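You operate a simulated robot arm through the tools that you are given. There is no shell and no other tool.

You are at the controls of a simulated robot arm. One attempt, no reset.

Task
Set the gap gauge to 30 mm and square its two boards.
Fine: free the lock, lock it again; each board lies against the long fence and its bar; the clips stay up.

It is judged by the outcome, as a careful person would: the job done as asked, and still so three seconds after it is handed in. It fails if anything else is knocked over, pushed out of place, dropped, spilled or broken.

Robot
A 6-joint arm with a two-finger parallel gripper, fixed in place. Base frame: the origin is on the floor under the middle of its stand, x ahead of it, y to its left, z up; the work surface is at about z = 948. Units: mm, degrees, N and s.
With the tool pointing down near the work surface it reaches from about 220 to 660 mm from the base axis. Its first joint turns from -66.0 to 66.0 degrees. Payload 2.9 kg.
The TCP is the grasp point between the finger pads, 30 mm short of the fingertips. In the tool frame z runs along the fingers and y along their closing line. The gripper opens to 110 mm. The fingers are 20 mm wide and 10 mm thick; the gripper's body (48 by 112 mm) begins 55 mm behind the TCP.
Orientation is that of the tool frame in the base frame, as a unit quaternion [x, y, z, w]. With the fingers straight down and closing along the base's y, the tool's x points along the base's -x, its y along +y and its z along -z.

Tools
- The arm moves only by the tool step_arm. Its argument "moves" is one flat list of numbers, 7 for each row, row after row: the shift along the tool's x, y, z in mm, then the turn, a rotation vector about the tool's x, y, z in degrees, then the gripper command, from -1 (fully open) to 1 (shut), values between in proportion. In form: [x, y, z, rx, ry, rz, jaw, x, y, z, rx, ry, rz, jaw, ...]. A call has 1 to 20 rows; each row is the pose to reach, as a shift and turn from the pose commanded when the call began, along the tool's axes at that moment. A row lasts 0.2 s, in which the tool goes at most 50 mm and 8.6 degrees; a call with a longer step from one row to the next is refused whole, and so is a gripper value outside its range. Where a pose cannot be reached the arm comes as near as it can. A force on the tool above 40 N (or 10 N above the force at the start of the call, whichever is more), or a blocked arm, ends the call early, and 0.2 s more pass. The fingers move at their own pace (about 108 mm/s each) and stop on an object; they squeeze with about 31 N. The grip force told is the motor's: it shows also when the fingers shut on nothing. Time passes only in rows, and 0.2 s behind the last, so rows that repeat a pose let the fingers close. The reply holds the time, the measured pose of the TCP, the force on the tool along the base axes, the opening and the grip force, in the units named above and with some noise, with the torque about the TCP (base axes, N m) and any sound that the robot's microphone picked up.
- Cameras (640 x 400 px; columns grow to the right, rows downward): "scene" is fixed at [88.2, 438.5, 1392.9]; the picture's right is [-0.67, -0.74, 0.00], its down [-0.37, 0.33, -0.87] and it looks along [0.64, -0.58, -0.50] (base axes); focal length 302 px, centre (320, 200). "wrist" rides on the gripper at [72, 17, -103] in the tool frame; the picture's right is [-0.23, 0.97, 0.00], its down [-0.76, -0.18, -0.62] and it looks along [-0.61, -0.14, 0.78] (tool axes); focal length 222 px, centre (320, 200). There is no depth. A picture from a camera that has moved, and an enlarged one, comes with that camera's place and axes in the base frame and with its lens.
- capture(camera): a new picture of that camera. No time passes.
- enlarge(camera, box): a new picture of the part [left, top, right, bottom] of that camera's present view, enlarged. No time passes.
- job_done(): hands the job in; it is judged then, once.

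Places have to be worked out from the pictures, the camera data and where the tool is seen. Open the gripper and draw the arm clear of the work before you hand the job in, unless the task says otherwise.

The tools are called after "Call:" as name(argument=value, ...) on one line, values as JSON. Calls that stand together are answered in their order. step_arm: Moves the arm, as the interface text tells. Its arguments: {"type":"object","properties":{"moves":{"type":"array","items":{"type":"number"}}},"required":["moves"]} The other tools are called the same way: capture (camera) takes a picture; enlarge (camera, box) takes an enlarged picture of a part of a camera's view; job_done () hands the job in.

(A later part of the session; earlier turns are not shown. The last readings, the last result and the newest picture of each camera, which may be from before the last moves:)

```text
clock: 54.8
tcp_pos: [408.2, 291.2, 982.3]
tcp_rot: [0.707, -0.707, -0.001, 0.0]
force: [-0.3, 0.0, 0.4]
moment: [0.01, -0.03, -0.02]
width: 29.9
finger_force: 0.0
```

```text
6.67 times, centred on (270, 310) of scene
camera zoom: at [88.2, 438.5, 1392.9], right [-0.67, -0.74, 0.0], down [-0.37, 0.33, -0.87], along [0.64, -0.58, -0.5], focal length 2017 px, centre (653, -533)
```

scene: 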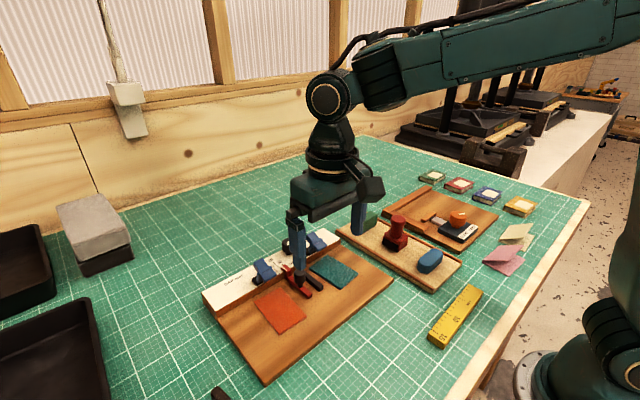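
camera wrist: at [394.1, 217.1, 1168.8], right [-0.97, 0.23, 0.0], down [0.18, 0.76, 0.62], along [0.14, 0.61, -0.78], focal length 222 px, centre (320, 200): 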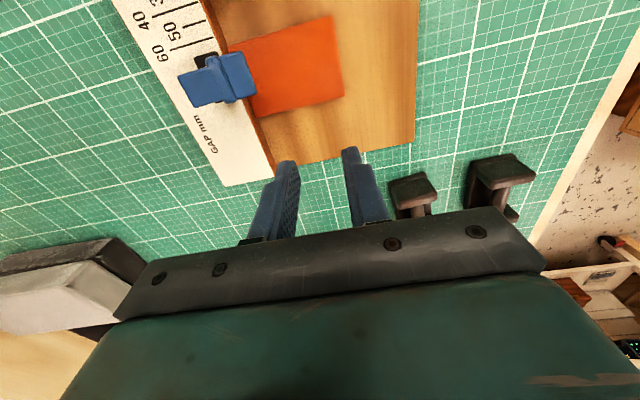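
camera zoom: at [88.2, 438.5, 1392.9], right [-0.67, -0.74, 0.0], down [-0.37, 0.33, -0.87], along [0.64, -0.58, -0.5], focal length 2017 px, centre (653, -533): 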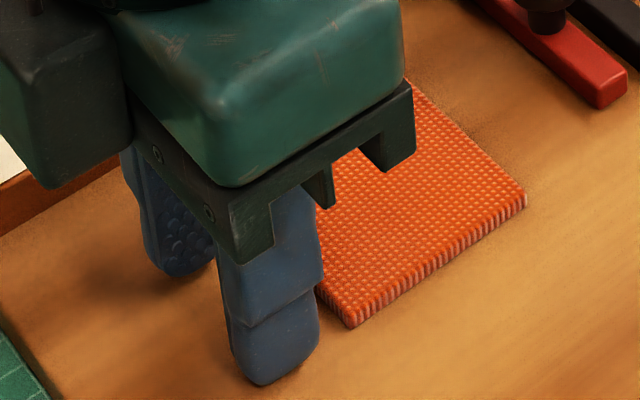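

Camera z is now 1087.1 (tips ≈953.5), no load yet. I feel downward in 1 mm steps.

Call:
step_arm(moves=[0, 0, 0.5, 0, 0, 0, 0.4545, 0, 0, 1, 0, 0, 0, 0.4545, 0, 0, 1, 0, 0, 0, 0.4545])

Call:
enlarge(camera="wrist", box=[220, 40, 420, 220])

Call:
enlarge(camera="scene", box=[240, 295, 300, 335])

```text
clock: 55.6
tcp_pos: [407.7, 291.4, 982.8]
tcp_rot: [-0.707, 0.707, 0.0, 0.0]
force: [0.7, 0.4, 0.3]
moment: [0.0, -0.03, 0.02]
width: 30.0
finger_force: 0.1
```

```text
2.22 times, centred on (320, 130) of wrist
camera zoom: at [390.1, 218.6, 1086.1], right [-0.97, 0.23, 0.0], down [0.18, 0.76, 0.62], along [0.14, 0.61, -0.78], focal length 494 px, centre (320, 356)
```

zoom: 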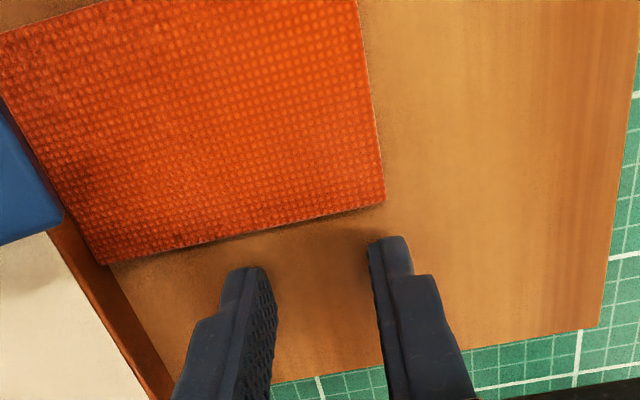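

```text
10.00 times, centred on (270, 315) of scene
camera zoom: at [88.2, 438.5, 1392.9], right [-0.67, -0.74, 0.0], down [-0.37, 0.33, -0.87], along [0.64, -0.58, -0.5], focal length 3026 px, centre (820, -950)
```

zoom: 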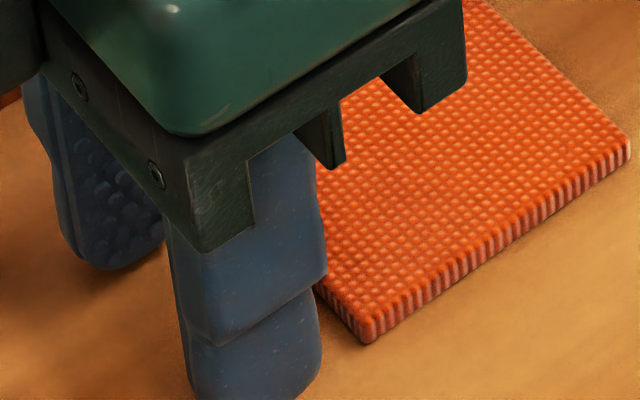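

Tips are at about 952.6, still clear of the plate, which should be well within the board's edge height. I push 14 mm toward -y and check that the board moves.

Call:
step_arm(moves=[3, 0, 0, 0, 0, 0, 0.4545, 6, 0, 0, 0, 0, 0, 0.4545, 9, 0, 0, 0, 0, 0, 0.4545, 12, 0, 0, 0, 0, 0, 0.4545, 15, 0, 0, 0, 0, 0, 0.4545])

Call:
enlarge(camera="wrist", box=[220, 40, 420, 220])

```text
clock: 56.8
tcp_pos: [407.3, 276.5, 983.0]
tcp_rot: [0.707, -0.707, -0.001, 0.0]
force: [-0.6, 0.4, 0.6]
moment: [-0.03, 0.01, 0.01]
width: 29.9
finger_force: 0.0
```

```text
2.22 times, centred on (320, 130) of wrist
camera zoom: at [390.1, 203.2, 1086.7], right [-0.97, 0.23, 0.0], down [0.18, 0.76, 0.62], along [0.14, 0.61, -0.78], focal length 494 px, centre (320, 356)
```

zoom: 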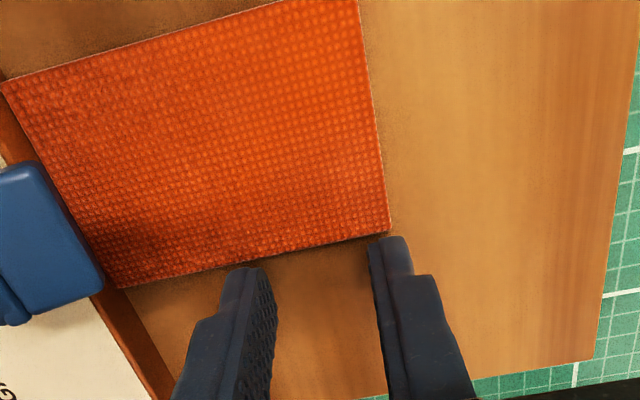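

The board is moving now (edge at y≈265.4, parallel). I push another 22 mm, watching the clip clearance.

Call:
step_arm(moves=[3, 0, 0, 0, 0, 0, 0.4545, 6, 0, 0, 0, 0, 0, 0.4545, 9, 0, 0, 0, 0, 0, 0.4545, 12, 0, 0, 0, 0, 0, 0.4545, 15, 0, 0, 0, 0, 0, 0.4545, 18, 0, 0, 0, 0, 0, 0.4545, 22, 0, 0, 0, 0, 0, 0.4545])

Call:
enlarge(camera="wrist", box=[200, 40, 420, 220])

Call:
enlarge(camera="scene", box=[220, 230, 360, 340])

```text
clock: 58.4
tcp_pos: [407.4, 254.4, 982.8]
tcp_rot: [0.707, -0.707, 0.0, 0.001]
force: [-0.1, -0.6, 0.3]
moment: [-0.01, -0.01, -0.05]
width: 30.1
finger_force: 0.1
```

```text
2.22 times, centred on (310, 130) of wrist
camera zoom: at [390.2, 181.4, 1086.8], right [-0.97, 0.23, 0.0], down [0.18, 0.76, 0.62], along [0.14, 0.61, -0.78], focal length 494 px, centre (342, 356)
```

zoom: 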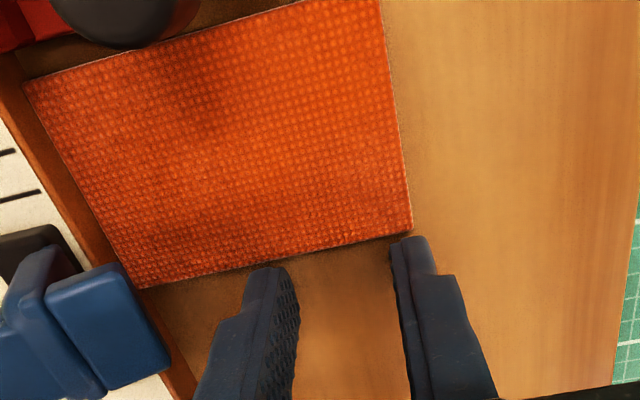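

```text
3.64 times, centred on (290, 285) of scene
camera zoom: at [88.2, 438.5, 1392.9], right [-0.67, -0.74, 0.0], down [-0.37, 0.33, -0.87], along [0.64, -0.58, -0.5], focal length 1100 px, centre (429, -109)
```

zoom: 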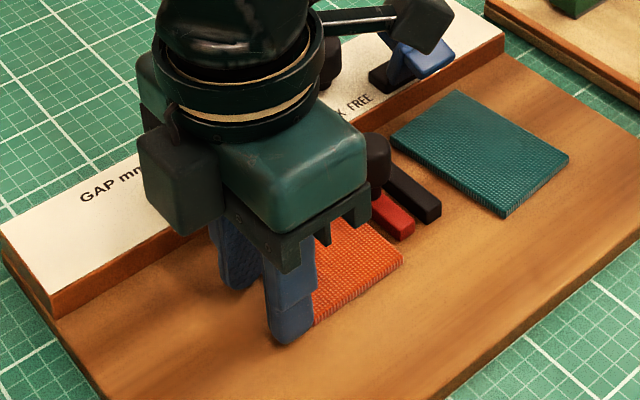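

About 8 mm remain to the red bar and the far finger stays roughly 10 mm clear of the clip. I push 6 mm, then in 1 mm steps.

Call:
step_arm(moves=[2, 0, 0, 0, 0, 0, 0.4545, 4, 0, 0, 0, 0, 0, 0.4545, 6, 0, 0, 0, 0, 0, 0.4545])

Call:
enlarge(camera="wrist", box=[200, 40, 420, 220])

```text
clock: 59.2
tcp_pos: [406.4, 249.9, 983.3]
tcp_rot: [-0.707, 0.707, 0.001, 0.001]
force: [0.1, 0.1, 1.1]
moment: [0.04, 0.0, -0.04]
width: 30.0
finger_force: 0.0
```

```text
2.22 times, centred on (310, 130) of wrist
camera zoom: at [390.2, 176.3, 1086.5], right [-0.97, 0.23, 0.0], down [0.18, 0.76, 0.62], along [0.14, 0.61, -0.78], focal length 494 px, centre (342, 356)
```

zoom: 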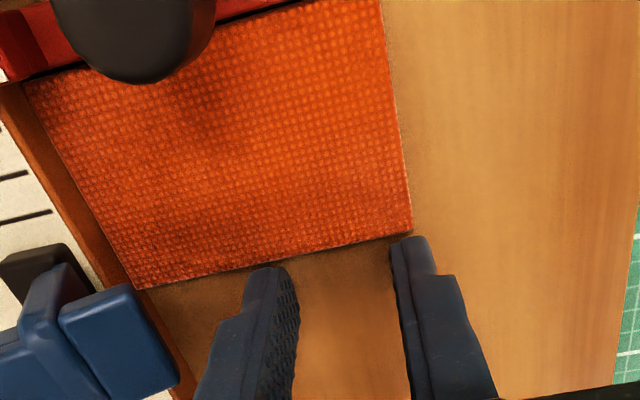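

A small gap to the red bar remains (about 3 mm). I continue in 1 mm rows until a light load shows.

Call:
step_arm(moves=[1, 0, 0, 0, 0, 0, 0.4545, 2, 0, 0, 0, 0, 0, 0.4545, 2.5, 0, 0, 0, 0, 0, 0.4545])

Call:
enlarge(camera="wrist", box=[200, 40, 420, 220])

```text
clock: 60.0
tcp_pos: [407.8, 247.5, 982.1]
tcp_rot: [-0.707, 0.707, 0.0, 0.001]
force: [0.1, 2.4, 2.5]
moment: [0.06, -0.02, 0.03]
width: 30.3
finger_force: 0.0
```

```text
2.22 times, centred on (310, 130) of wrist
camera zoom: at [390.1, 173.6, 1086.2], right [-0.97, 0.23, 0.0], down [0.18, 0.76, 0.62], along [0.14, 0.61, -0.78], focal length 494 px, centre (342, 356)
```

zoom: 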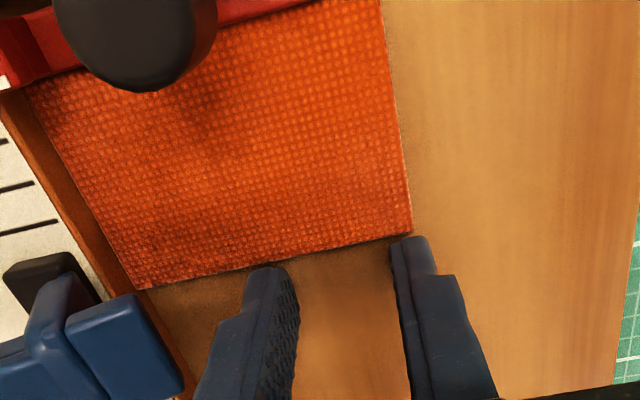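

A 2.4 N reaction: contact with the bar. I press about 0.8 mm more, gently.

Call:
step_arm(moves=[0.4, 0, 0, 0, 0, 0, 0.4545, 0.8, 0, 0, 0, 0, 0, 0.4545])

Call:
enlarge(camera="wrist", box=[200, 40, 420, 220])

```text
clock: 60.6
tcp_pos: [406.7, 246.5, 981.7]
tcp_rot: [-0.707, 0.708, 0.0, 0.0]
force: [1.3, 2.9, 1.4]
moment: [0.04, -0.04, 0.04]
width: 30.2
finger_force: 0.1
```

```text
2.22 times, centred on (310, 130) of wrist
camera zoom: at [389.9, 172.7, 1085.3], right [-0.97, 0.23, 0.0], down [0.18, 0.76, 0.62], along [0.14, 0.61, -0.78], focal length 494 px, centre (342, 356)
```

zoom: 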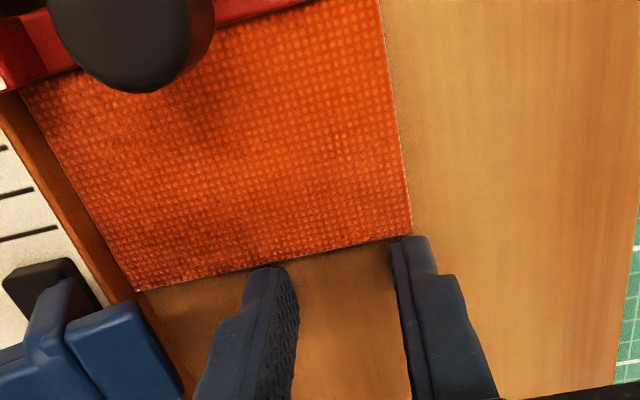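

Only 2.9 N so far. I press another 0.8 mm and read the load again.

Call:
step_arm(moves=[0.4, 0, 0, 0, 0, 0, 0.4545, 0.8, 0, 0, 0, 0, 0, 0.4545])

Call:
enlarge(camera="wrist", box=[200, 40, 420, 220])

```text
clock: 61.2
tcp_pos: [407.0, 244.9, 981.3]
tcp_rot: [-0.707, 0.708, -0.001, 0.0]
force: [-0.8, 2.8, 1.7]
moment: [0.05, 0.01, -0.01]
width: 30.3
finger_force: 0.3
```

```text
2.22 times, centred on (310, 130) of wrist
camera zoom: at [390.1, 171.6, 1085.1], right [-0.97, 0.23, 0.0], down [0.18, 0.76, 0.62], along [0.14, 0.61, -0.78], focal length 494 px, centre (342, 356)
```

zoom: 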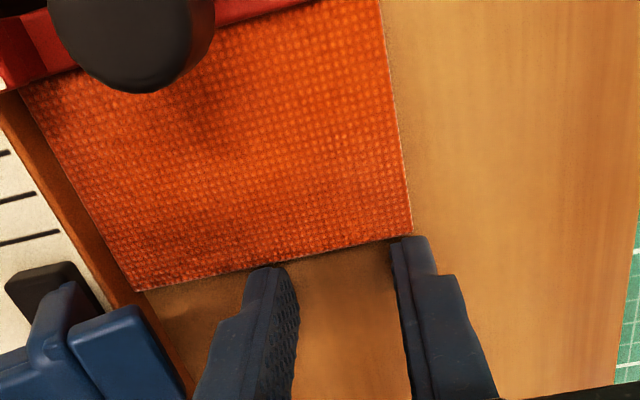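

The scale shifts in the picture as the camera moves but the slider knob does not: the slider is being pushed along, so it is not holding. I stop pushing, back off slightly and look at the pointer and lock.

Call:
step_arm(moves=[-4, 0, 0, 0, 0, 0, 0.4545, -10, 0, -3, 0, 0, 0, 0.4545, -14, 0, -30, 0, 0, 0, 0.4545, -14, 0, -70, 0, 0, 0, 0.4545, -14, 0, -100, 0, 0, 0, 0.4545, -14, 0, -100, 0, 0, 0, 0.4545])

Call:
enlarge(camera="wrist", box=[160, 0, 420, 180])

Call:
enlarge(camera="scene", box=[240, 220, 360, 320])

Call:
enlarge(camera="scene", box=[270, 230, 330, 270])

```text
clock: 62.6
tcp_pos: [406.0, 259.7, 1083.0]
tcp_rot: [0.707, -0.707, -0.001, 0.0]
force: [-0.6, 0.1, 0.0]
moment: [0.0, 0.04, -0.03]
width: 30.2
finger_force: 0.1
```

```text
2.22 times, centred on (290, 90) of wrist
camera zoom: at [389.9, 185.8, 1185.6], right [-0.97, 0.23, 0.0], down [0.18, 0.76, 0.62], along [0.14, 0.61, -0.78], focal length 494 px, centre (387, 444)
```

zoom: 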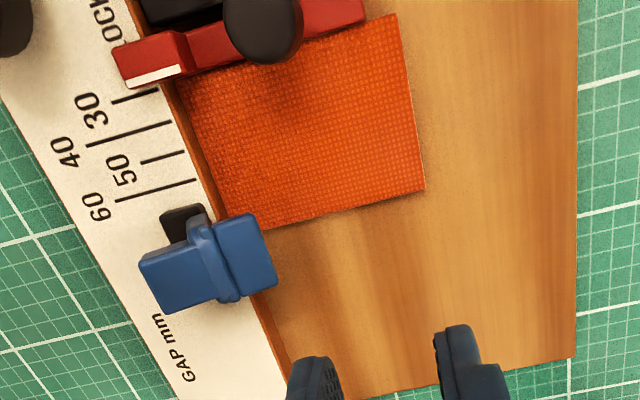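

```text
4.00 times, centred on (300, 270) of scene
camera zoom: at [88.2, 438.5, 1392.9], right [-0.67, -0.74, 0.0], down [-0.37, 0.33, -0.87], along [0.64, -0.58, -0.5], focal length 1210 px, centre (400, -80)
```

zoom: 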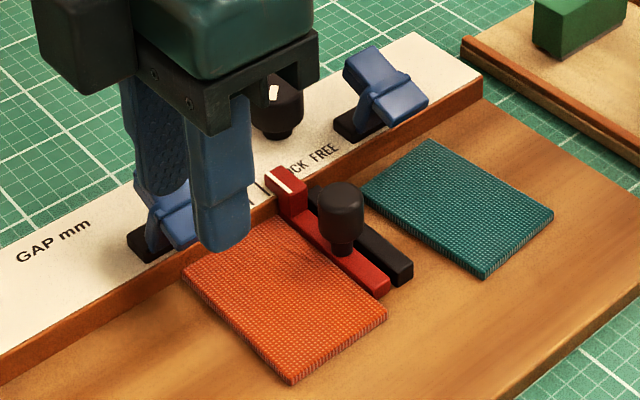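

```text
10.00 times, centred on (300, 250) of scene
camera zoom: at [88.2, 438.5, 1392.9], right [-0.67, -0.74, 0.0], down [-0.37, 0.33, -0.87], along [0.64, -0.58, -0.5], focal length 3026 px, centre (520, -300)
```

zoom: 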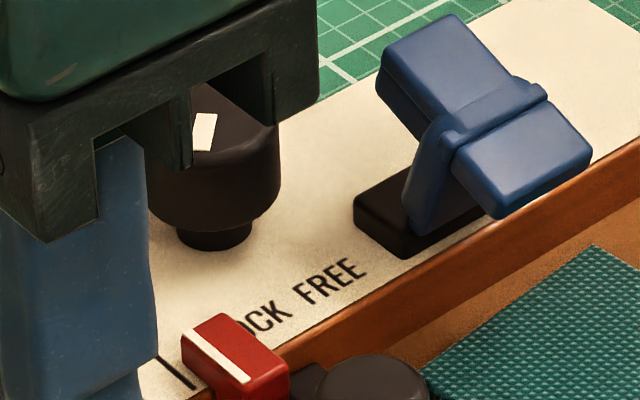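

The lock mark is exactly where it was at the start, yet the slider was pushed to about 27. I go back to the earlier viewing pose (yaw 0) to compare the lock mark angle and read the pointer properly.

Call:
step_arm(moves=[9, -2, 0, 0, 0, 8.2, 0.4545, 18, -4, 0, 0, 0, 16.4, 0.4545, 27, -6, 0, 0, 0, 24.6, 0.4545, 36, -7, 0, 0, 0, 32.8, 0.4545, 45, -9, 0, 0, 0, 41, 0.4545, 54, -11, 0, 0, 0, 49.2, 0.4545, 63, -13, 0, 0, 0, 57.4, 0.4545, 72, -14.5, 0, 0, 0, 65.6, 0.4545, 81, -16, 0, 0, 0, 73.8, 0.4545, 90, -18, 0, 0, 0, 82, 0.0, 98.2, -19.5, 0.7, 0, 0, 90, -1, 98.2, -19.5, 0.7, 0, 0, 90, -1])

Call:
enlarge(camera="wrist", box=[250, 140, 410, 240])

Call:
enlarge(camera="wrist", box=[310, 100, 390, 180])

Call:
enlarge(camera="wrist", box=[300, 180, 350, 220])

```text
clock: 65.2
tcp_pos: [426.9, 160.3, 1081.4]
tcp_rot: [0.001, 1.0, 0.001, 0.001]
force: [0.5, -0.8, -0.6]
moment: [0.01, 0.04, -0.04]
width: 110.0
finger_force: 0.1
```

```text
4.00 times, centred on (330, 190) of wrist
camera zoom: at [354.0, 176.6, 1186.0], right [0.23, 0.97, 0.0], down [0.76, -0.18, 0.62], along [0.61, -0.14, -0.78], focal length 888 px, centre (280, 240)
```

zoom: 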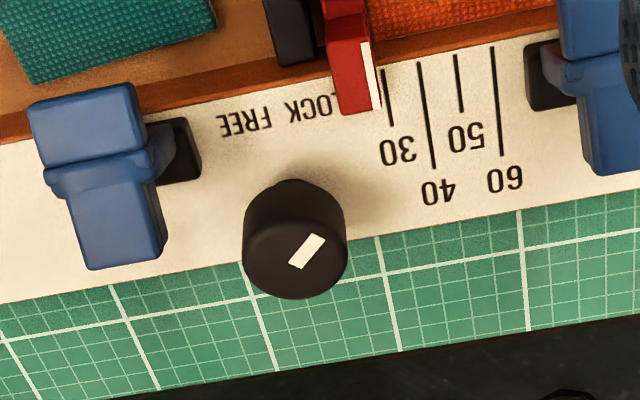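

```text
5.00 times, centred on (350, 140) of wrist
camera zoom: at [354.0, 176.6, 1186.0], right [0.23, 0.97, 0.0], down [0.76, -0.18, 0.62], along [0.61, -0.14, -0.78], focal length 1111 px, centre (170, 500)
```

zoom: 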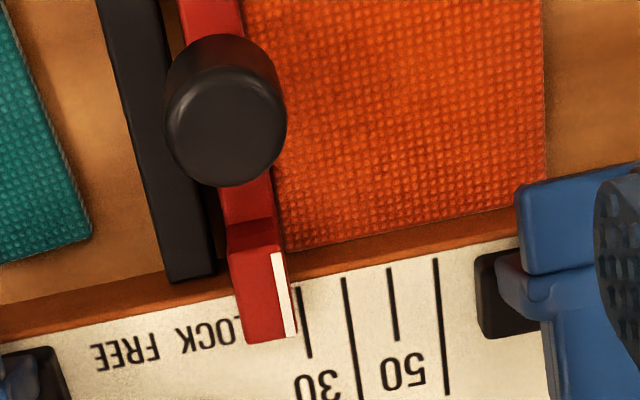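

```text
10.00 times, centred on (325, 200) of wrist
camera zoom: at [354.0, 176.6, 1186.0], right [0.23, 0.97, 0.0], down [0.76, -0.18, 0.62], along [0.61, -0.14, -0.78], focal length 2221 px, centre (270, 200)
```

zoom: 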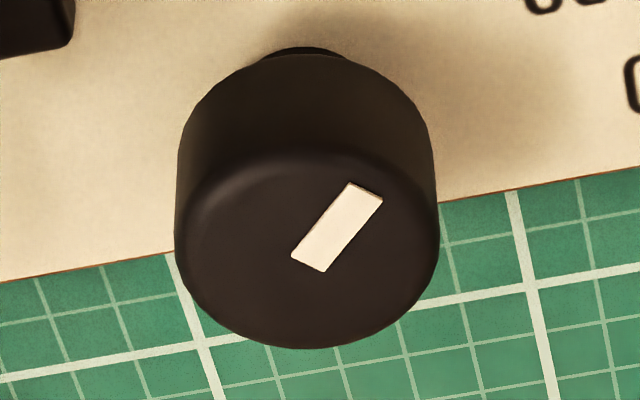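

The lock mark is where it began, but the pointer is at about 26.6 now. I'll test the lock directly: grip the slider knob (now at about y=169.9) and see what force it takes to move it back up.

Call:
step_arm(moves=[1, 10.2, 10, 0, 0, 0, 0, 1, 10.2, 30, 0, 0, 0, 0.345, 1, 10.2, 50, 0, 0, 0, 0.345, 1, 10.2, 68, 0, 0, 0, 0.345, 1, 10.2, 76, 0, 0, 0, 0.345, 1, 10.2, 76, 0, 0, 0, 0.345])

Call:
enlarge(camera="wrist", box=[240, 100, 400, 240])

```text
clock: 66.6
tcp_pos: [424.6, 172.0, 1006.7]
tcp_rot: [0.0, 1.0, 0.001, 0.0]
force: [-0.1, -0.3, 0.0]
moment: [0.0, 0.05, -0.05]
width: 36.3
finger_force: 0.1
```

```text
2.86 times, centred on (320, 170) of wrist
camera zoom: at [352.4, 187.5, 1109.0], right [0.23, 0.97, 0.0], down [0.76, -0.18, 0.62], along [0.61, -0.14, -0.78], focal length 635 px, centre (320, 286)
```

zoom: 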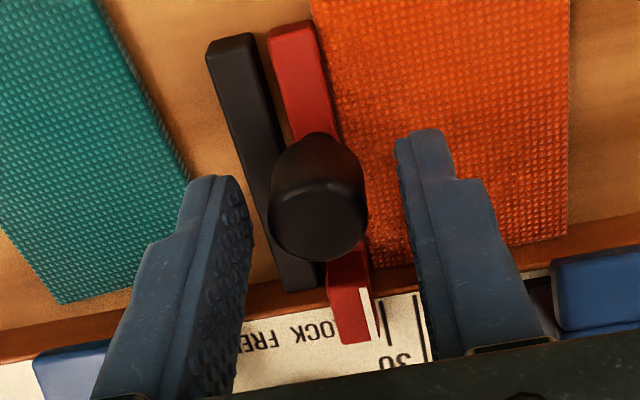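

Well centred (camera y 187.5 versus 190.7 for the 30 reading). I close and try a +1.5 mm move, reading the force.

Call:
step_arm(moves=[0, 0, 0, 0, 0, 0, 0.6, 0, 0, 0, 0, 0, 0, 1, 0, 0, 0, 0, 0, 0, 1])

Call:
step_arm(moves=[0, 0.5, 0, 0, 0, 0, 1, 0, 1, 0, 0, 0, 0, 1, 0, 1.5, 0, 0, 0, 0, 1])

Call:
enlarge(camera="wrist", box=[300, 160, 380, 230])

```text
clock: 67.4
tcp_pos: [424.5, 171.2, 1004.6]
tcp_rot: [0.0, 1.0, 0.0, 0.0]
force: [2.4, -1.1, -3.0]
moment: [-0.03, 0.02, -0.03]
width: 21.0
finger_force: 44.7
```

```text
clock: 68.2
tcp_pos: [424.6, 172.7, 1006.0]
tcp_rot: [0.0, 1.0, 0.0, 0.0]
force: [-2.5, -1.9, -3.3]
moment: [-0.12, 0.05, -0.05]
width: 20.7
finger_force: 45.1
```

```text
5.71 times, centred on (340, 195) of wrist
camera zoom: at [352.6, 188.8, 1109.2], right [0.23, 0.97, 0.0], down [0.76, -0.18, 0.62], along [0.61, -0.14, -0.78], focal length 1269 px, centre (206, 229)
```

zoom: 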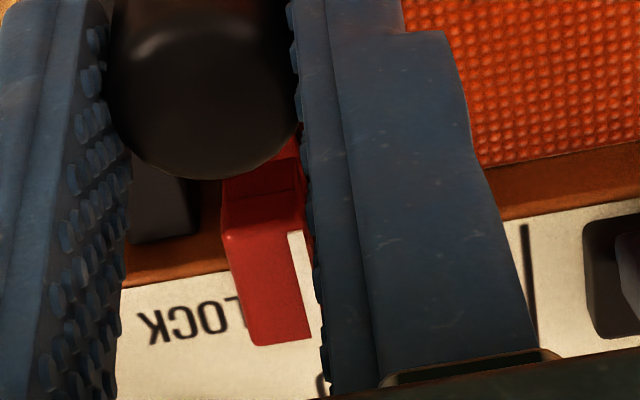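

The slider moved +1.3 mm with only about 2 N, so the lock is not really holding although its mark is back at the start angle. While gripped, I first bring the slider back to the 30 mark (camera y 190.7), then I'll tighten the lock further.

Call:
step_arm(moves=[0, 0.7, 0, 0, 0, 0, 1, 0, 1.4, 0, 0, 0, 0, 1, 0, 1.9, 0, 0, 0, 0, 1, 0, 1.9, 0, 0, 0, 0, 1])

Call:
enlarge(camera="wrist", box=[300, 160, 380, 230])

```text
clock: 69.2
tcp_pos: [425.4, 173.1, 1004.2]
tcp_rot: [-0.001, 1.0, 0.0, -0.002]
force: [-10.5, -0.1, -6.7]
moment: [0.02, 0.26, -0.03]
width: 20.6
finger_force: 44.7
```

```text
5.71 times, centred on (340, 195) of wrist
camera zoom: at [352.8, 190.4, 1109.4], right [0.23, 0.97, 0.0], down [0.76, -0.18, 0.62], along [0.6, -0.14, -0.78], focal length 1269 px, centre (206, 229)
```

zoom: 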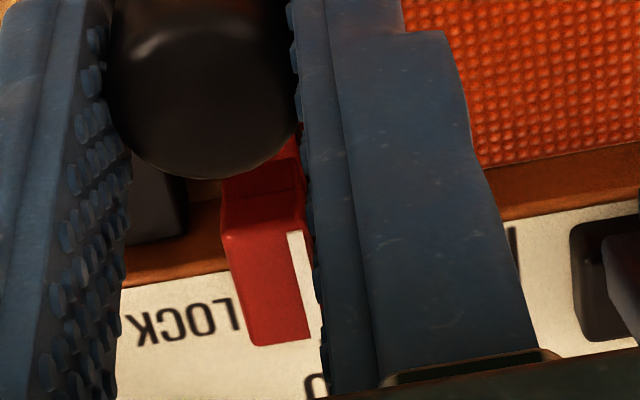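

The slider follows freely, so the lock must be turned tighter. I release, lift, and go over the lock knob at about 50° yaw so I can turn it further clockwise.

Call:
step_arm(moves=[0, 0, 0, 0, 0, 0, 0.5, 0, 0, 0, 0, 0, 0, 0.36, 0, 0, -20, 0, 0, 0, 0.36, 0, 0, -50, 0, 0, 0, 0.36, 0, 0, -70, 0, 0, 0, 0.3, -12, -4, -70, 0, 0, -7.2, 0.27, -24, -8, -70, 0, 0, -14.4, 0.27, -36, -12, -70, 0, 0, -21.6, 0.27, -48, -16, -70, 0, 0, -28.8, 0.27, -60, -20, -70, 0, 0, -36, 0.27, -72, -24, -70, 0, 0, -43.2, 0.27, -85.4, -29.2, -60, 0, 0, -50, 0.27, -85.4, -29.2, -50, 0, 0, -50, 0.27, -85.4, -29.2, -50, 0, 0, -50, 0.27])

Call:
enlarge(camera="wrist", box=[240, 80, 400, 240])

Call:
enlarge(camera="scene", box=[250, 220, 350, 290])

```text
clock: 72.2
tcp_pos: [511.5, 144.4, 1055.1]
tcp_rot: [-0.423, 0.906, 0.001, 0.001]
force: [0.6, 0.2, -0.5]
moment: [0.01, -0.04, -0.03]
width: 40.4
finger_force: 0.0
```

```text
2.50 times, centred on (320, 160) of wrist
camera zoom: at [452.4, 99.9, 1159.4], right [-0.6, 0.8, 0.0], down [0.63, 0.47, 0.62], along [0.5, 0.37, -0.78], focal length 555 px, centre (320, 300)
```

zoom: 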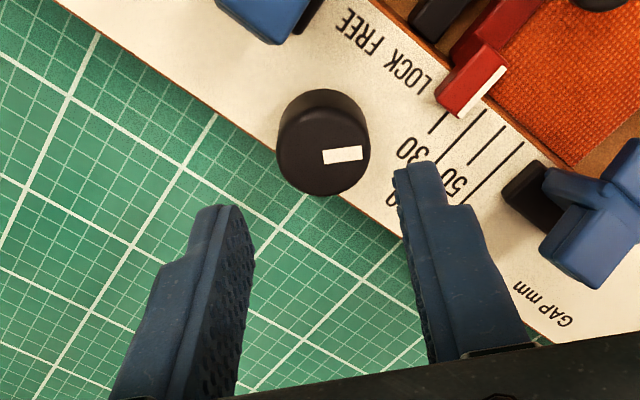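

```text
5.71 times, centred on (300, 255) of scene
camera zoom: at [88.2, 438.5, 1392.9], right [-0.67, -0.74, 0.0], down [-0.37, 0.33, -0.87], along [0.64, -0.58, -0.5], focal length 1729 px, centre (434, -114)
```

zoom: 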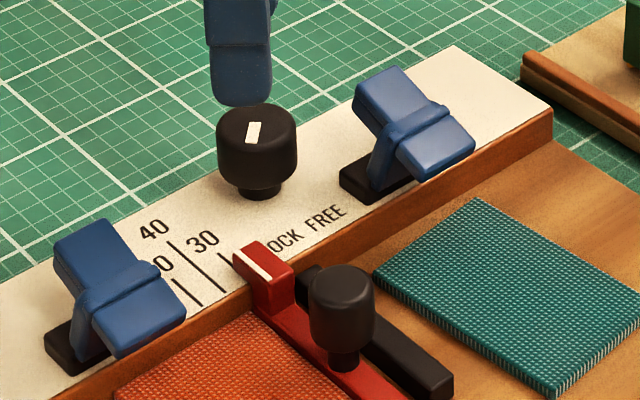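

The mark now measures about 136°, possibly a few degrees short of its first angle (126–130°). I lower onto the knob and turn it further clockwise firmly.

Call:
step_arm(moves=[0.5, 0, 15, 0, 0, 0, 0.27, 0.5, 0, 30, 0, 0, 0, 0.27, 0.5, 0, 42, 0, 0, 0, 0.27, 0.5, 0, 48, 0, 0, 0, 0.27, 0.5, 0, 48, 0, 0, 0, 0.27])

Call:
enlarge(camera="wrist", box=[240, 100, 400, 240])

```text
clock: 73.4
tcp_pos: [510.6, 145.7, 1007.6]
tcp_rot: [-0.423, 0.906, 0.0, 0.0]
force: [0.7, 0.0, 0.1]
moment: [0.02, -0.02, 0.01]
width: 40.2
finger_force: 0.1
```

```text
2.86 times, centred on (320, 170) of wrist
camera zoom: at [452.2, 99.7, 1111.5], right [-0.6, 0.8, 0.0], down [0.63, 0.47, 0.62], along [0.5, 0.37, -0.78], focal length 635 px, centre (320, 286)
```

zoom: 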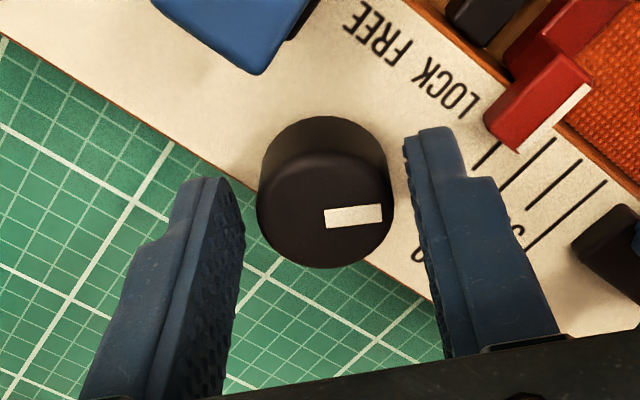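

I shift 1 mm to centre on the knob, close, and turn clockwise in steps while reading the torque.

Call:
step_arm(moves=[0.5, 1.1, 0, 0, 0, 0, 0.27, 0.5, 1.1, 0, 0, 0, 0, 0.27, 0.5, 1.1, 0, 0, 0, 0, 1, 0.5, 1.1, 0, 0, 0, 0, 1])

Call:
step_arm(moves=[0, 0, 0, 0, 0, 4, 1, 0, 0, 0, 0, 0, 8, 1, 0, 0, 0, 0, 0, 12, 1])

Call:
enlarge(camera="wrist", box=[240, 100, 400, 240])

```text
clock: 74.4
tcp_pos: [510.8, 146.8, 1008.8]
tcp_rot: [-0.423, 0.906, 0.0, 0.0]
force: [-0.9, 0.4, -0.5]
moment: [0.03, -0.01, 0.06]
width: 29.5
finger_force: 44.9
```

```text
clock: 75.2
tcp_pos: [510.3, 145.4, 1007.3]
tcp_rot: [-0.326, 0.945, 0.0, 0.001]
force: [0.3, 0.1, 5.9]
moment: [-0.04, 0.13, 0.46]
width: 29.5
finger_force: 45.0
```

```text
2.86 times, centred on (320, 170) of wrist
camera zoom: at [442.6, 113.5, 1111.6], right [-0.42, 0.91, 0.0], down [0.71, 0.33, 0.62], along [0.57, 0.26, -0.78], focal length 635 px, centre (320, 286)
```

zoom: 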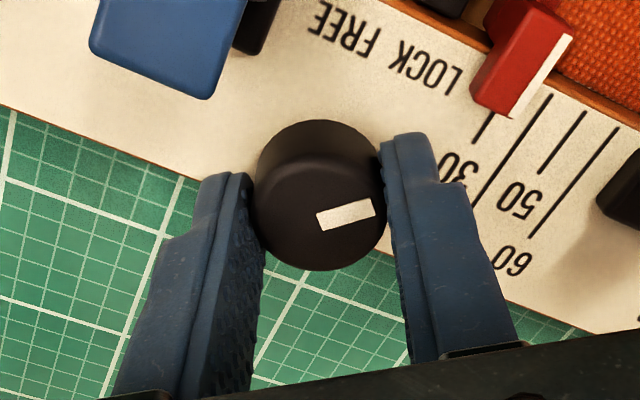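

The torque rose to 0.46 N·m and the knob followed partly (maybe 6°). I keep turning to see whether it seats further.

Call:
step_arm(moves=[0, 0, 0, 0, 0, 4, 1, 0, 0, 0, 0, 0, 8, 1, 0, 0, 0, 0, 0, 12, 1, 0, 0, 0, 0, 0, 16, 1])

Call:
enlarge(camera="wrist", box=[240, 100, 400, 240])

```text
clock: 76.2
tcp_pos: [509.3, 144.5, 1008.7]
tcp_rot: [-0.19, 0.982, 0.0, 0.0]
force: [-1.6, 0.2, 3.5]
moment: [0.03, -0.11, 0.4]
width: 29.7
finger_force: 45.4
```

```text
2.86 times, centred on (320, 170) of wrist
camera zoom: at [436.1, 132.9, 1111.5], right [-0.15, 0.99, 0.0], down [0.77, 0.12, 0.62], along [0.62, 0.1, -0.78], focal length 635 px, centre (320, 286)
```

zoom: 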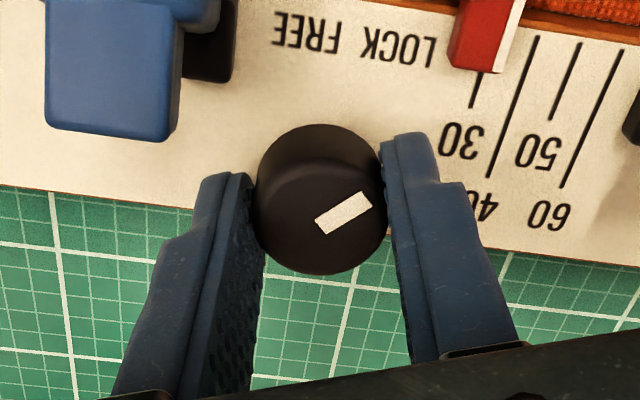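

The mark stays at 135° and the gripper only slips at 0.4 N·m, so this is the hard LOCK stop. I release here, lift, and test whether the slider holds now.

Call:
step_arm(moves=[0, 0, 0, 0, 0, 0, 0.5, 0, 0, 0, 0, 0, 0, 0.27, 0, 0, -20, 0, 0, 0, 0.27, 0, 0, -50, 0, 0, 0, 0.27, 0, 0, -70, 0, 0, 0, 0.27, 0, 0, -70, 0, 0, 0, 0.27])

Call:
enlarge(camera="wrist", box=[300, 60, 400, 160])

Call:
enlarge(camera="scene", box=[250, 220, 350, 290])

```text
clock: 77.6
tcp_pos: [508.9, 142.5, 1077.9]
tcp_rot: [-0.191, 0.982, 0.0, 0.0]
force: [-0.4, -0.7, -0.8]
moment: [0.02, 0.0, 0.0]
width: 39.9
finger_force: 0.1
```

```text
4.00 times, centred on (350, 110) of wrist
camera zoom: at [436.1, 131.6, 1181.1], right [-0.15, 0.99, 0.0], down [0.77, 0.12, 0.62], along [0.62, 0.1, -0.78], focal length 888 px, centre (200, 560)
```

zoom: 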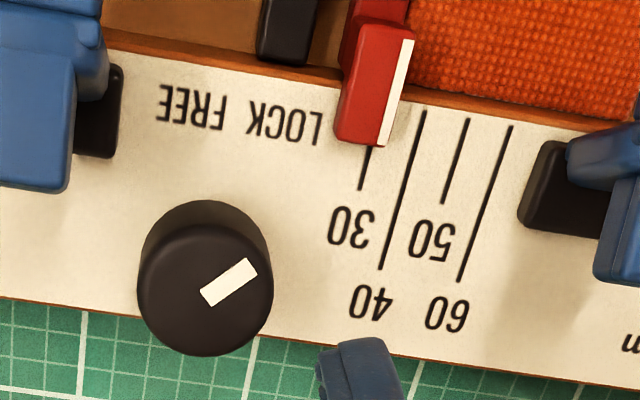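

```text
5.71 times, centred on (300, 255) of scene
camera zoom: at [88.2, 438.5, 1392.9], right [-0.67, -0.74, 0.0], down [-0.37, 0.33, -0.87], along [0.64, -0.58, -0.5], focal length 1729 px, centre (434, -114)
```

zoom: 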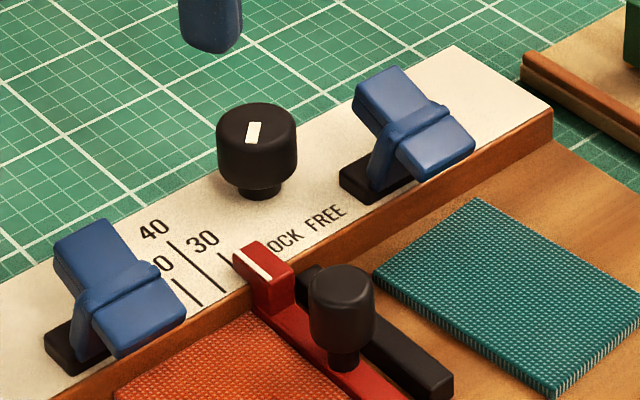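

Same mark angle, jaw free. I go back to the slider knob (about 425, 173.4), grip it and test its resistance.

Call:
step_arm(moves=[22, 20, 0, 0, 0, 7.3, 0.27, 44, 40, 0, 0, 0, 14.6, 0.3, 66.7, 60, 0, 0, 0, 22, 0.345, 66.7, 60, 20, 0, 0, 22, 0.345, 66.7, 60, 45, 0, 0, 22, 0.345, 66.7, 60, 62, 0, 0, 22, 0.345, 66.7, 60, 71, 0, 0, 22, 0.345, 66.7, 60, 71, 0, 0, 22, 0.345])

Call:
enlarge(camera="wrist", box=[240, 100, 400, 240])

```text
clock: 79.4
tcp_pos: [425.6, 176.1, 1006.6]
tcp_rot: [0.0, 1.0, 0.0, 0.0]
force: [0.4, -0.2, 0.5]
moment: [-0.03, 0.01, 0.0]
width: 35.9
finger_force: 0.0
```

```text
2.86 times, centred on (320, 170) of wrist
camera zoom: at [351.8, 191.9, 1110.6], right [0.23, 0.97, 0.0], down [0.76, -0.18, 0.62], along [0.61, -0.14, -0.78], focal length 635 px, centre (320, 286)
```

zoom: 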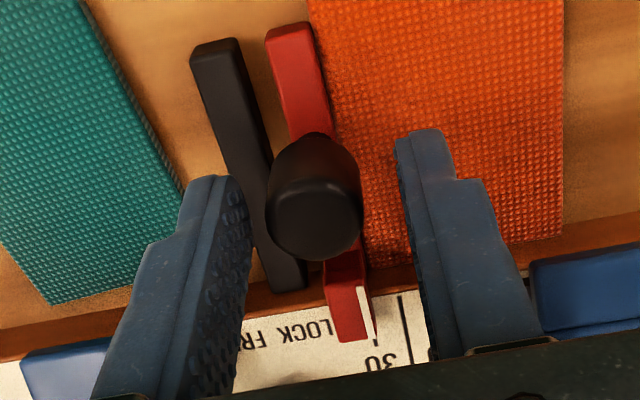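

I centre by -0.9 mm, close, and then try +1.2 mm to see if the slider resists.

Call:
step_arm(moves=[0, -0.9, 0, 0, 0, 0, 0.345, 0, -0.9, 0, 0, 0, 0, 0.6, 0, -0.9, 0, 0, 0, 0, 1, 0, -0.9, 0, 0, 0, 0, 1])

Call:
step_arm(moves=[0, 0.6, 0, 0, 0, 0, 1, 0, 1.2, 0, 0, 0, 0, 1])

Call:
enlarge(camera="wrist", box=[300, 160, 380, 230])

```text
clock: 80.4
tcp_pos: [424.4, 174.4, 1007.3]
tcp_rot: [0.0, 1.0, 0.001, 0.0]
force: [0.3, 0.1, -1.7]
moment: [0.0, 0.03, -0.04]
width: 20.6
finger_force: 45.6
```

```text
clock: 81.0
tcp_pos: [423.7, 175.4, 1007.0]
tcp_rot: [0.0, 1.0, 0.001, 0.0]
force: [1.5, -1.7, -2.7]
moment: [-0.08, 0.13, -0.05]
width: 21.0
finger_force: 45.4
```

```text
5.71 times, centred on (340, 195) of wrist
camera zoom: at [352.1, 192.1, 1110.5], right [0.23, 0.97, 0.0], down [0.76, -0.18, 0.62], along [0.61, -0.14, -0.78], focal length 1269 px, centre (206, 229)
```

zoom: 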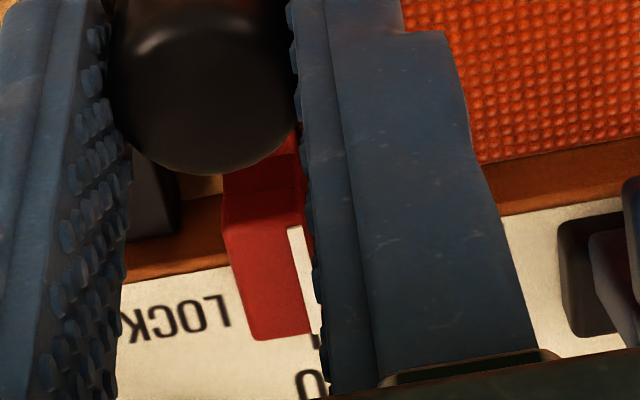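

The slider still moved with under 2 N at the LOCK stop. I move it back 1.4 mm (away from the board) and read the resistance in that direction too, ending at the 30 mark.

Call:
step_arm(moves=[0, -0.7, 0, 0, 0, 0, 1, 0, -1.4, 0, 0, 0, 0, 1])

Call:
enlarge(camera="wrist", box=[300, 160, 380, 230])

```text
clock: 81.6
tcp_pos: [425.4, 175.3, 1006.7]
tcp_rot: [-0.001, 1.0, 0.0, -0.001]
force: [-3.2, 2.8, -10.9]
moment: [0.17, -0.56, 0.15]
width: 20.5
finger_force: 44.9
```

```text
5.71 times, centred on (340, 195) of wrist
camera zoom: at [352.3, 190.8, 1110.6], right [0.23, 0.97, 0.0], down [0.76, -0.18, 0.62], along [0.61, -0.14, -0.78], focal length 1269 px, centre (206, 229)
```

zoom: 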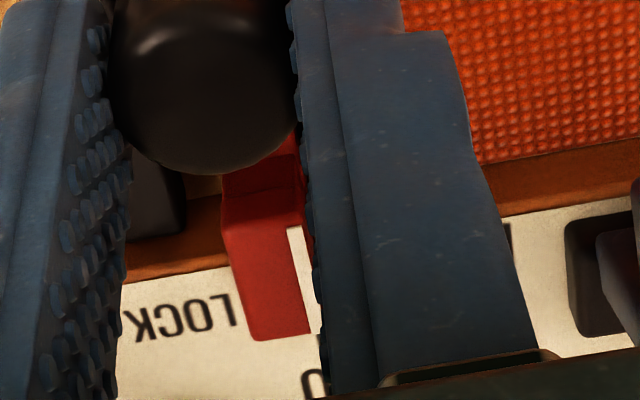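

There is about 2–3 N of friction in both directions: weak. I release, lift, and return to the exact pose where I first photographed the lock (yaw 12°) to compare its mark angle with the first picture.

Call:
step_arm(moves=[0, 0, 0, 0, 0, 0, 0.5, 0, 0, 0, 0, 0, 0, 0.36, 0, 0, -20, 0, 0, 0, 0.36, 0, 0, -50, 0, 0, 0, 0.36, -28, -10, -53, 0, 0, -4, 0.27, -56, -20, -53, 0, 0, -8, 0.27, -83.2, -31, -53, 0, 0, -12, 0.27, -83.2, -31, -53, 0, 0, -12, 0.27])

Call:
enlarge(camera="wrist", box=[240, 80, 400, 240])

Call:
enlarge(camera="scene", box=[240, 200, 360, 300])

Call:
enlarge(camera="scene", box=[270, 225, 310, 255])

```text
clock: 83.4
tcp_pos: [507.6, 143.8, 1059.4]
tcp_rot: [-0.104, 0.995, 0.001, -0.001]
force: [0.2, -0.6, -0.5]
moment: [-0.02, 0.02, -0.04]
width: 40.3
finger_force: 0.1
```

```text
2.50 times, centred on (320, 160) of wrist
camera zoom: at [433.2, 143.9, 1163.6], right [0.02, 1.0, 0.0], down [0.78, -0.02, 0.62], along [0.62, -0.01, -0.78], focal length 555 px, centre (320, 300)
```

zoom: 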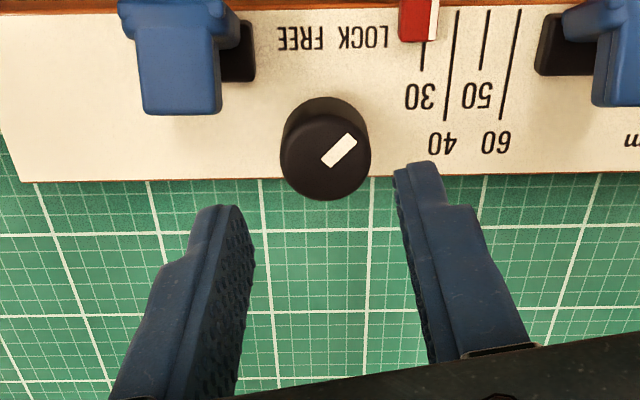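

```text
4.00 times, centred on (300, 250) of scene
camera zoom: at [88.3, 438.5, 1392.9], right [-0.67, -0.74, 0.0], down [-0.37, 0.33, -0.87], along [0.64, -0.58, -0.5], focal length 1210 px, centre (400, 0)
```

zoom: 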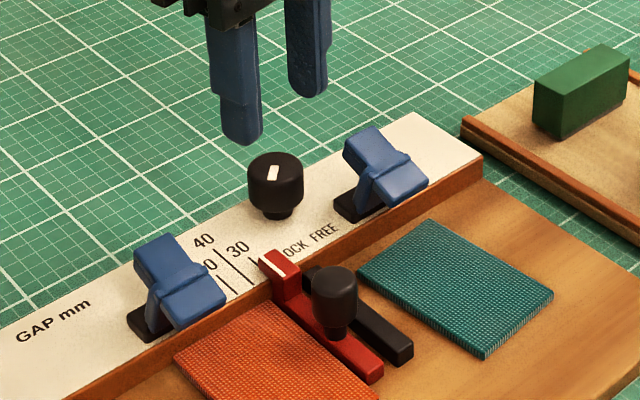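

```text
13.33 times, centred on (290, 240) of scene
camera zoom: at [88.3, 438.5, 1392.9], right [-0.67, -0.74, 0.0], down [-0.37, 0.33, -0.87], along [0.64, -0.58, -0.5], focal length 4034 px, centre (720, -333)
```

zoom: 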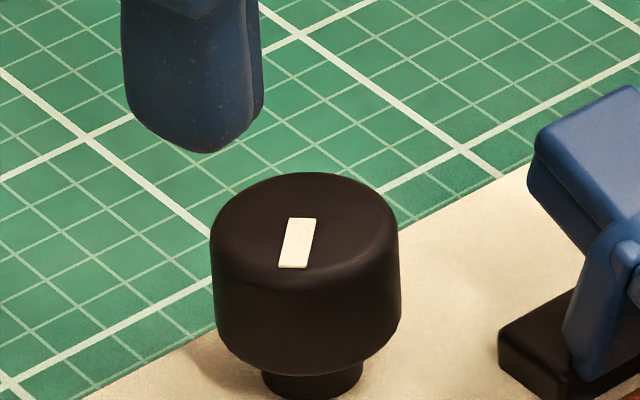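

The mark is identical to the very first picture, so the knob truly is at LOCK; the lock just holds weakly. To do the final setting properly I free the lock again, then set the slider while letting it bring the orange board flush, and relock. I centre on the lock knob and go down.

Call:
step_arm(moves=[-3.6, 1.4, 10, 0, 0, 0, 0.27, -3.6, 1.4, 25, 0, 0, 0, 0.27, -3.6, 1.4, 40, 0, 0, 0, 0.27, -3.6, 1.4, 50, 0, 0, 0, 0.27, -3.6, 1.4, 50, 0, 0, 0, 0.27])

Call:
enlarge(camera="wrist", box=[240, 100, 400, 240])

```text
clock: 84.6
tcp_pos: [511.5, 145.2, 1009.2]
tcp_rot: [-0.104, 0.995, 0.001, 0.0]
force: [-0.1, -0.6, -0.4]
moment: [0.02, 0.02, 0.01]
width: 40.2
finger_force: 0.3
```

```text
2.86 times, centred on (320, 170) of wrist
camera zoom: at [436.1, 146.1, 1113.7], right [0.02, 1.0, 0.0], down [0.78, -0.02, 0.62], along [0.62, -0.01, -0.78], focal length 635 px, centre (320, 286)
```

zoom: 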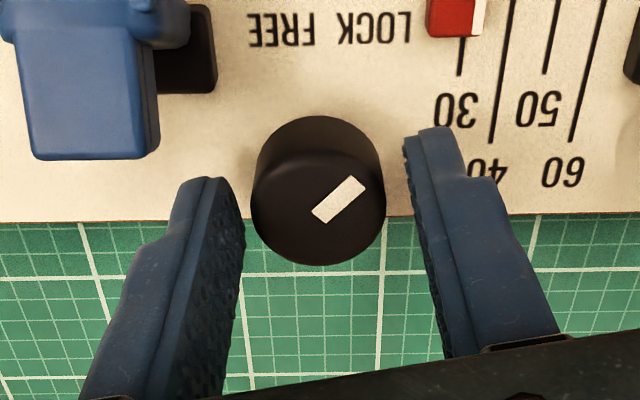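

Centred. I close and turn counter-clockwise to FREE in one go (92°), checking the torque at the end.

Call:
step_arm(moves=[0, 0, 0, 0, 0, 0, 0.6, 0, 0, 0, 0, 0, 0, 1, 0, 0, 0, 0, 0, 0, 1])

Call:
step_arm(moves=[0, 0, 0, 0, 0, -8, 1, 0, 0, 0, 0, 0, -16, 1, 0, 0, 0, 0, 0, -24, 1, 0, 0, 0, 0, 0, -32, 1, 0, 0, 0, 0, 0, -40, 1, 0, 0, 0, 0, 0, -48, 1])

Call:
step_arm(moves=[0, 0, 0, 0, 0, -8, 1, 0, 0, 0, 0, 0, -16, 1, 0, 0, 0, 0, 0, -24, 1, 0, 0, 0, 0, 0, -32, 1, 0, 0, 0, 0, 0, -40, 1, 0, 0, 0, 0, 0, -46, 1])

Call:
enlarge(camera="wrist", box=[240, 100, 400, 240])

```text
clock: 85.4
tcp_pos: [510.6, 145.3, 1010.0]
tcp_rot: [-0.104, 0.995, 0.0, -0.001]
force: [0.8, -2.4, -2.2]
moment: [-0.08, -0.12, 0.02]
width: 29.3
finger_force: 44.7
```

```text
clock: 86.8
tcp_pos: [509.7, 146.4, 1009.1]
tcp_rot: [-0.501, 0.865, 0.001, -0.002]
force: [-15.3, -5.2, 2.8]
moment: [-0.22, 0.61, 0.01]
width: 29.4
finger_force: 44.7
```

```text
clock: 88.2
tcp_pos: [511.3, 145.9, 1010.4]
tcp_rot: [0.8, -0.6, -0.002, 0.002]
force: [-25.5, 3.8, 2.9]
moment: [0.32, 0.77, -0.52]
width: 29.4
finger_force: 45.2
```

```text
2.86 times, centred on (320, 170) of wrist
camera zoom: at [514.3, 71.5, 1113.7], right [-1.0, -0.05, 0.01], down [-0.04, 0.78, 0.62], along [-0.04, 0.62, -0.78], focal length 635 px, centre (320, 286)
```

zoom: 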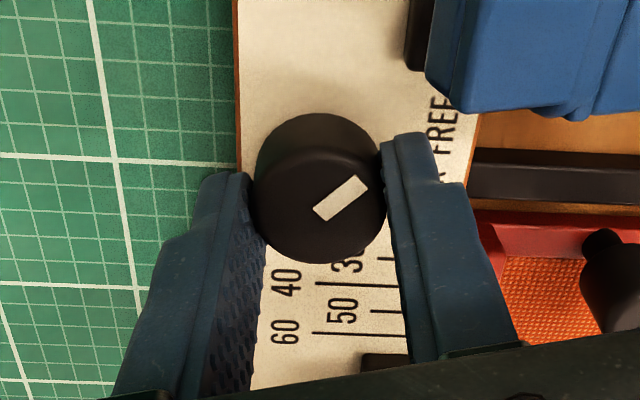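

Torque -0.52 N·m: FREE stop reached. I release and lift.

Call:
step_arm(moves=[0, 0, 0, 0, 0, 0, 0.5, 0, 0, 0, 0, 0, 0, 0.27, 0, 0, -20, 0, 0, 0, 0.27, 0, 0, -50, 0, 0, 0, 0.27, 0, 0, -70, 0, 0, 0, 0.27, 0, 0, -70, 0, 0, 0, 0.27])

Call:
enlarge(camera="scene", box=[220, 200, 400, 320])

```text
clock: 89.6
tcp_pos: [511.1, 145.8, 1082.7]
tcp_rot: [0.799, -0.602, 0.0, 0.0]
force: [0.2, 0.9, 0.3]
moment: [0.0, 0.0, -0.02]
width: 40.2
finger_force: 0.1
```

```text
3.33 times, centred on (310, 260) of scene
camera zoom: at [88.2, 438.5, 1392.9], right [-0.67, -0.74, 0.0], down [-0.37, 0.33, -0.87], along [0.64, -0.58, -0.5], focal length 1008 px, centre (353, 0)
```

zoom: 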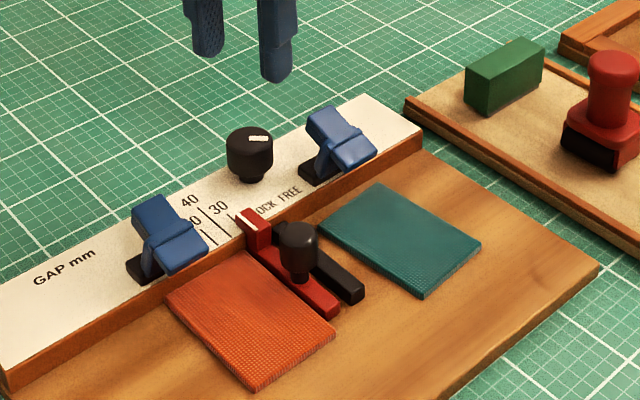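

Lock mark now at FREE. I return to the slider knob to grip it and compare its resistance in this state.

Call:
step_arm(moves=[-4, 5.7, 0, 0, 0, 8.15, 0.3, -8, 11.4, 0, 0, 0, 16.3, 0.345, -12, 17.1, 0, 0, 0, 24.5, 0.345, -16, 22.8, 0, 0, 0, 32.6, 0.345, -20, 28.5, 0, 0, 0, 40.8, 0.345, -24, 34.2, 0, 0, 0, 48.9, 0.345, -28, 39.8, 0, 0, 0, 57, 0.345, -32, 45.5, 0, 0, 0, 65.2, 0.345, -36, 51.2, 0, 0, 0, 73.4, 0.345, -40, 57, 0, 0, 0, 81.5, 0.345, -44, 62.6, 0, 0, 0, 89.7, 0.345, -48, 68.3, 0, 0, 0, 97.8, 0.345, -51.9, 74, 0, 0, 0, 106, 0.345, -51.9, 74, 20, 0, 0, 106, 0.345, -51.9, 74, 45, 0, 0, 106, 0.345, -51.9, 74, 65, 0, 0, 106, 0.345, -51.9, 74, 74, 0, 0, 106, 0.345, -51.9, 74, 74, 0, 0, 106, 0.345])

Call:
enlarge(camera="wrist", box=[240, 100, 400, 240])

```text
clock: 93.4
tcp_pos: [425.7, 175.1, 1005.3]
tcp_rot: [0.0, 1.0, 0.0, 0.0]
force: [0.3, -0.7, 0.2]
moment: [0.01, -0.02, 0.03]
width: 36.2
finger_force: 0.0
```

```text
2.86 times, centred on (320, 170) of wrist
camera zoom: at [353.4, 191.2, 1108.2], right [0.23, 0.97, 0.0], down [0.76, -0.18, 0.62], along [0.61, -0.14, -0.78], focal length 635 px, centre (320, 286)
```

zoom: 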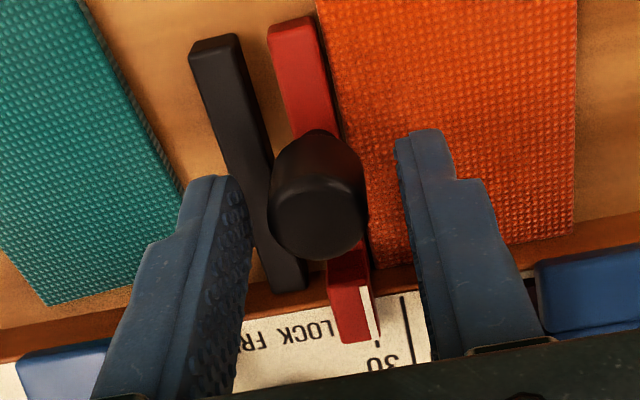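

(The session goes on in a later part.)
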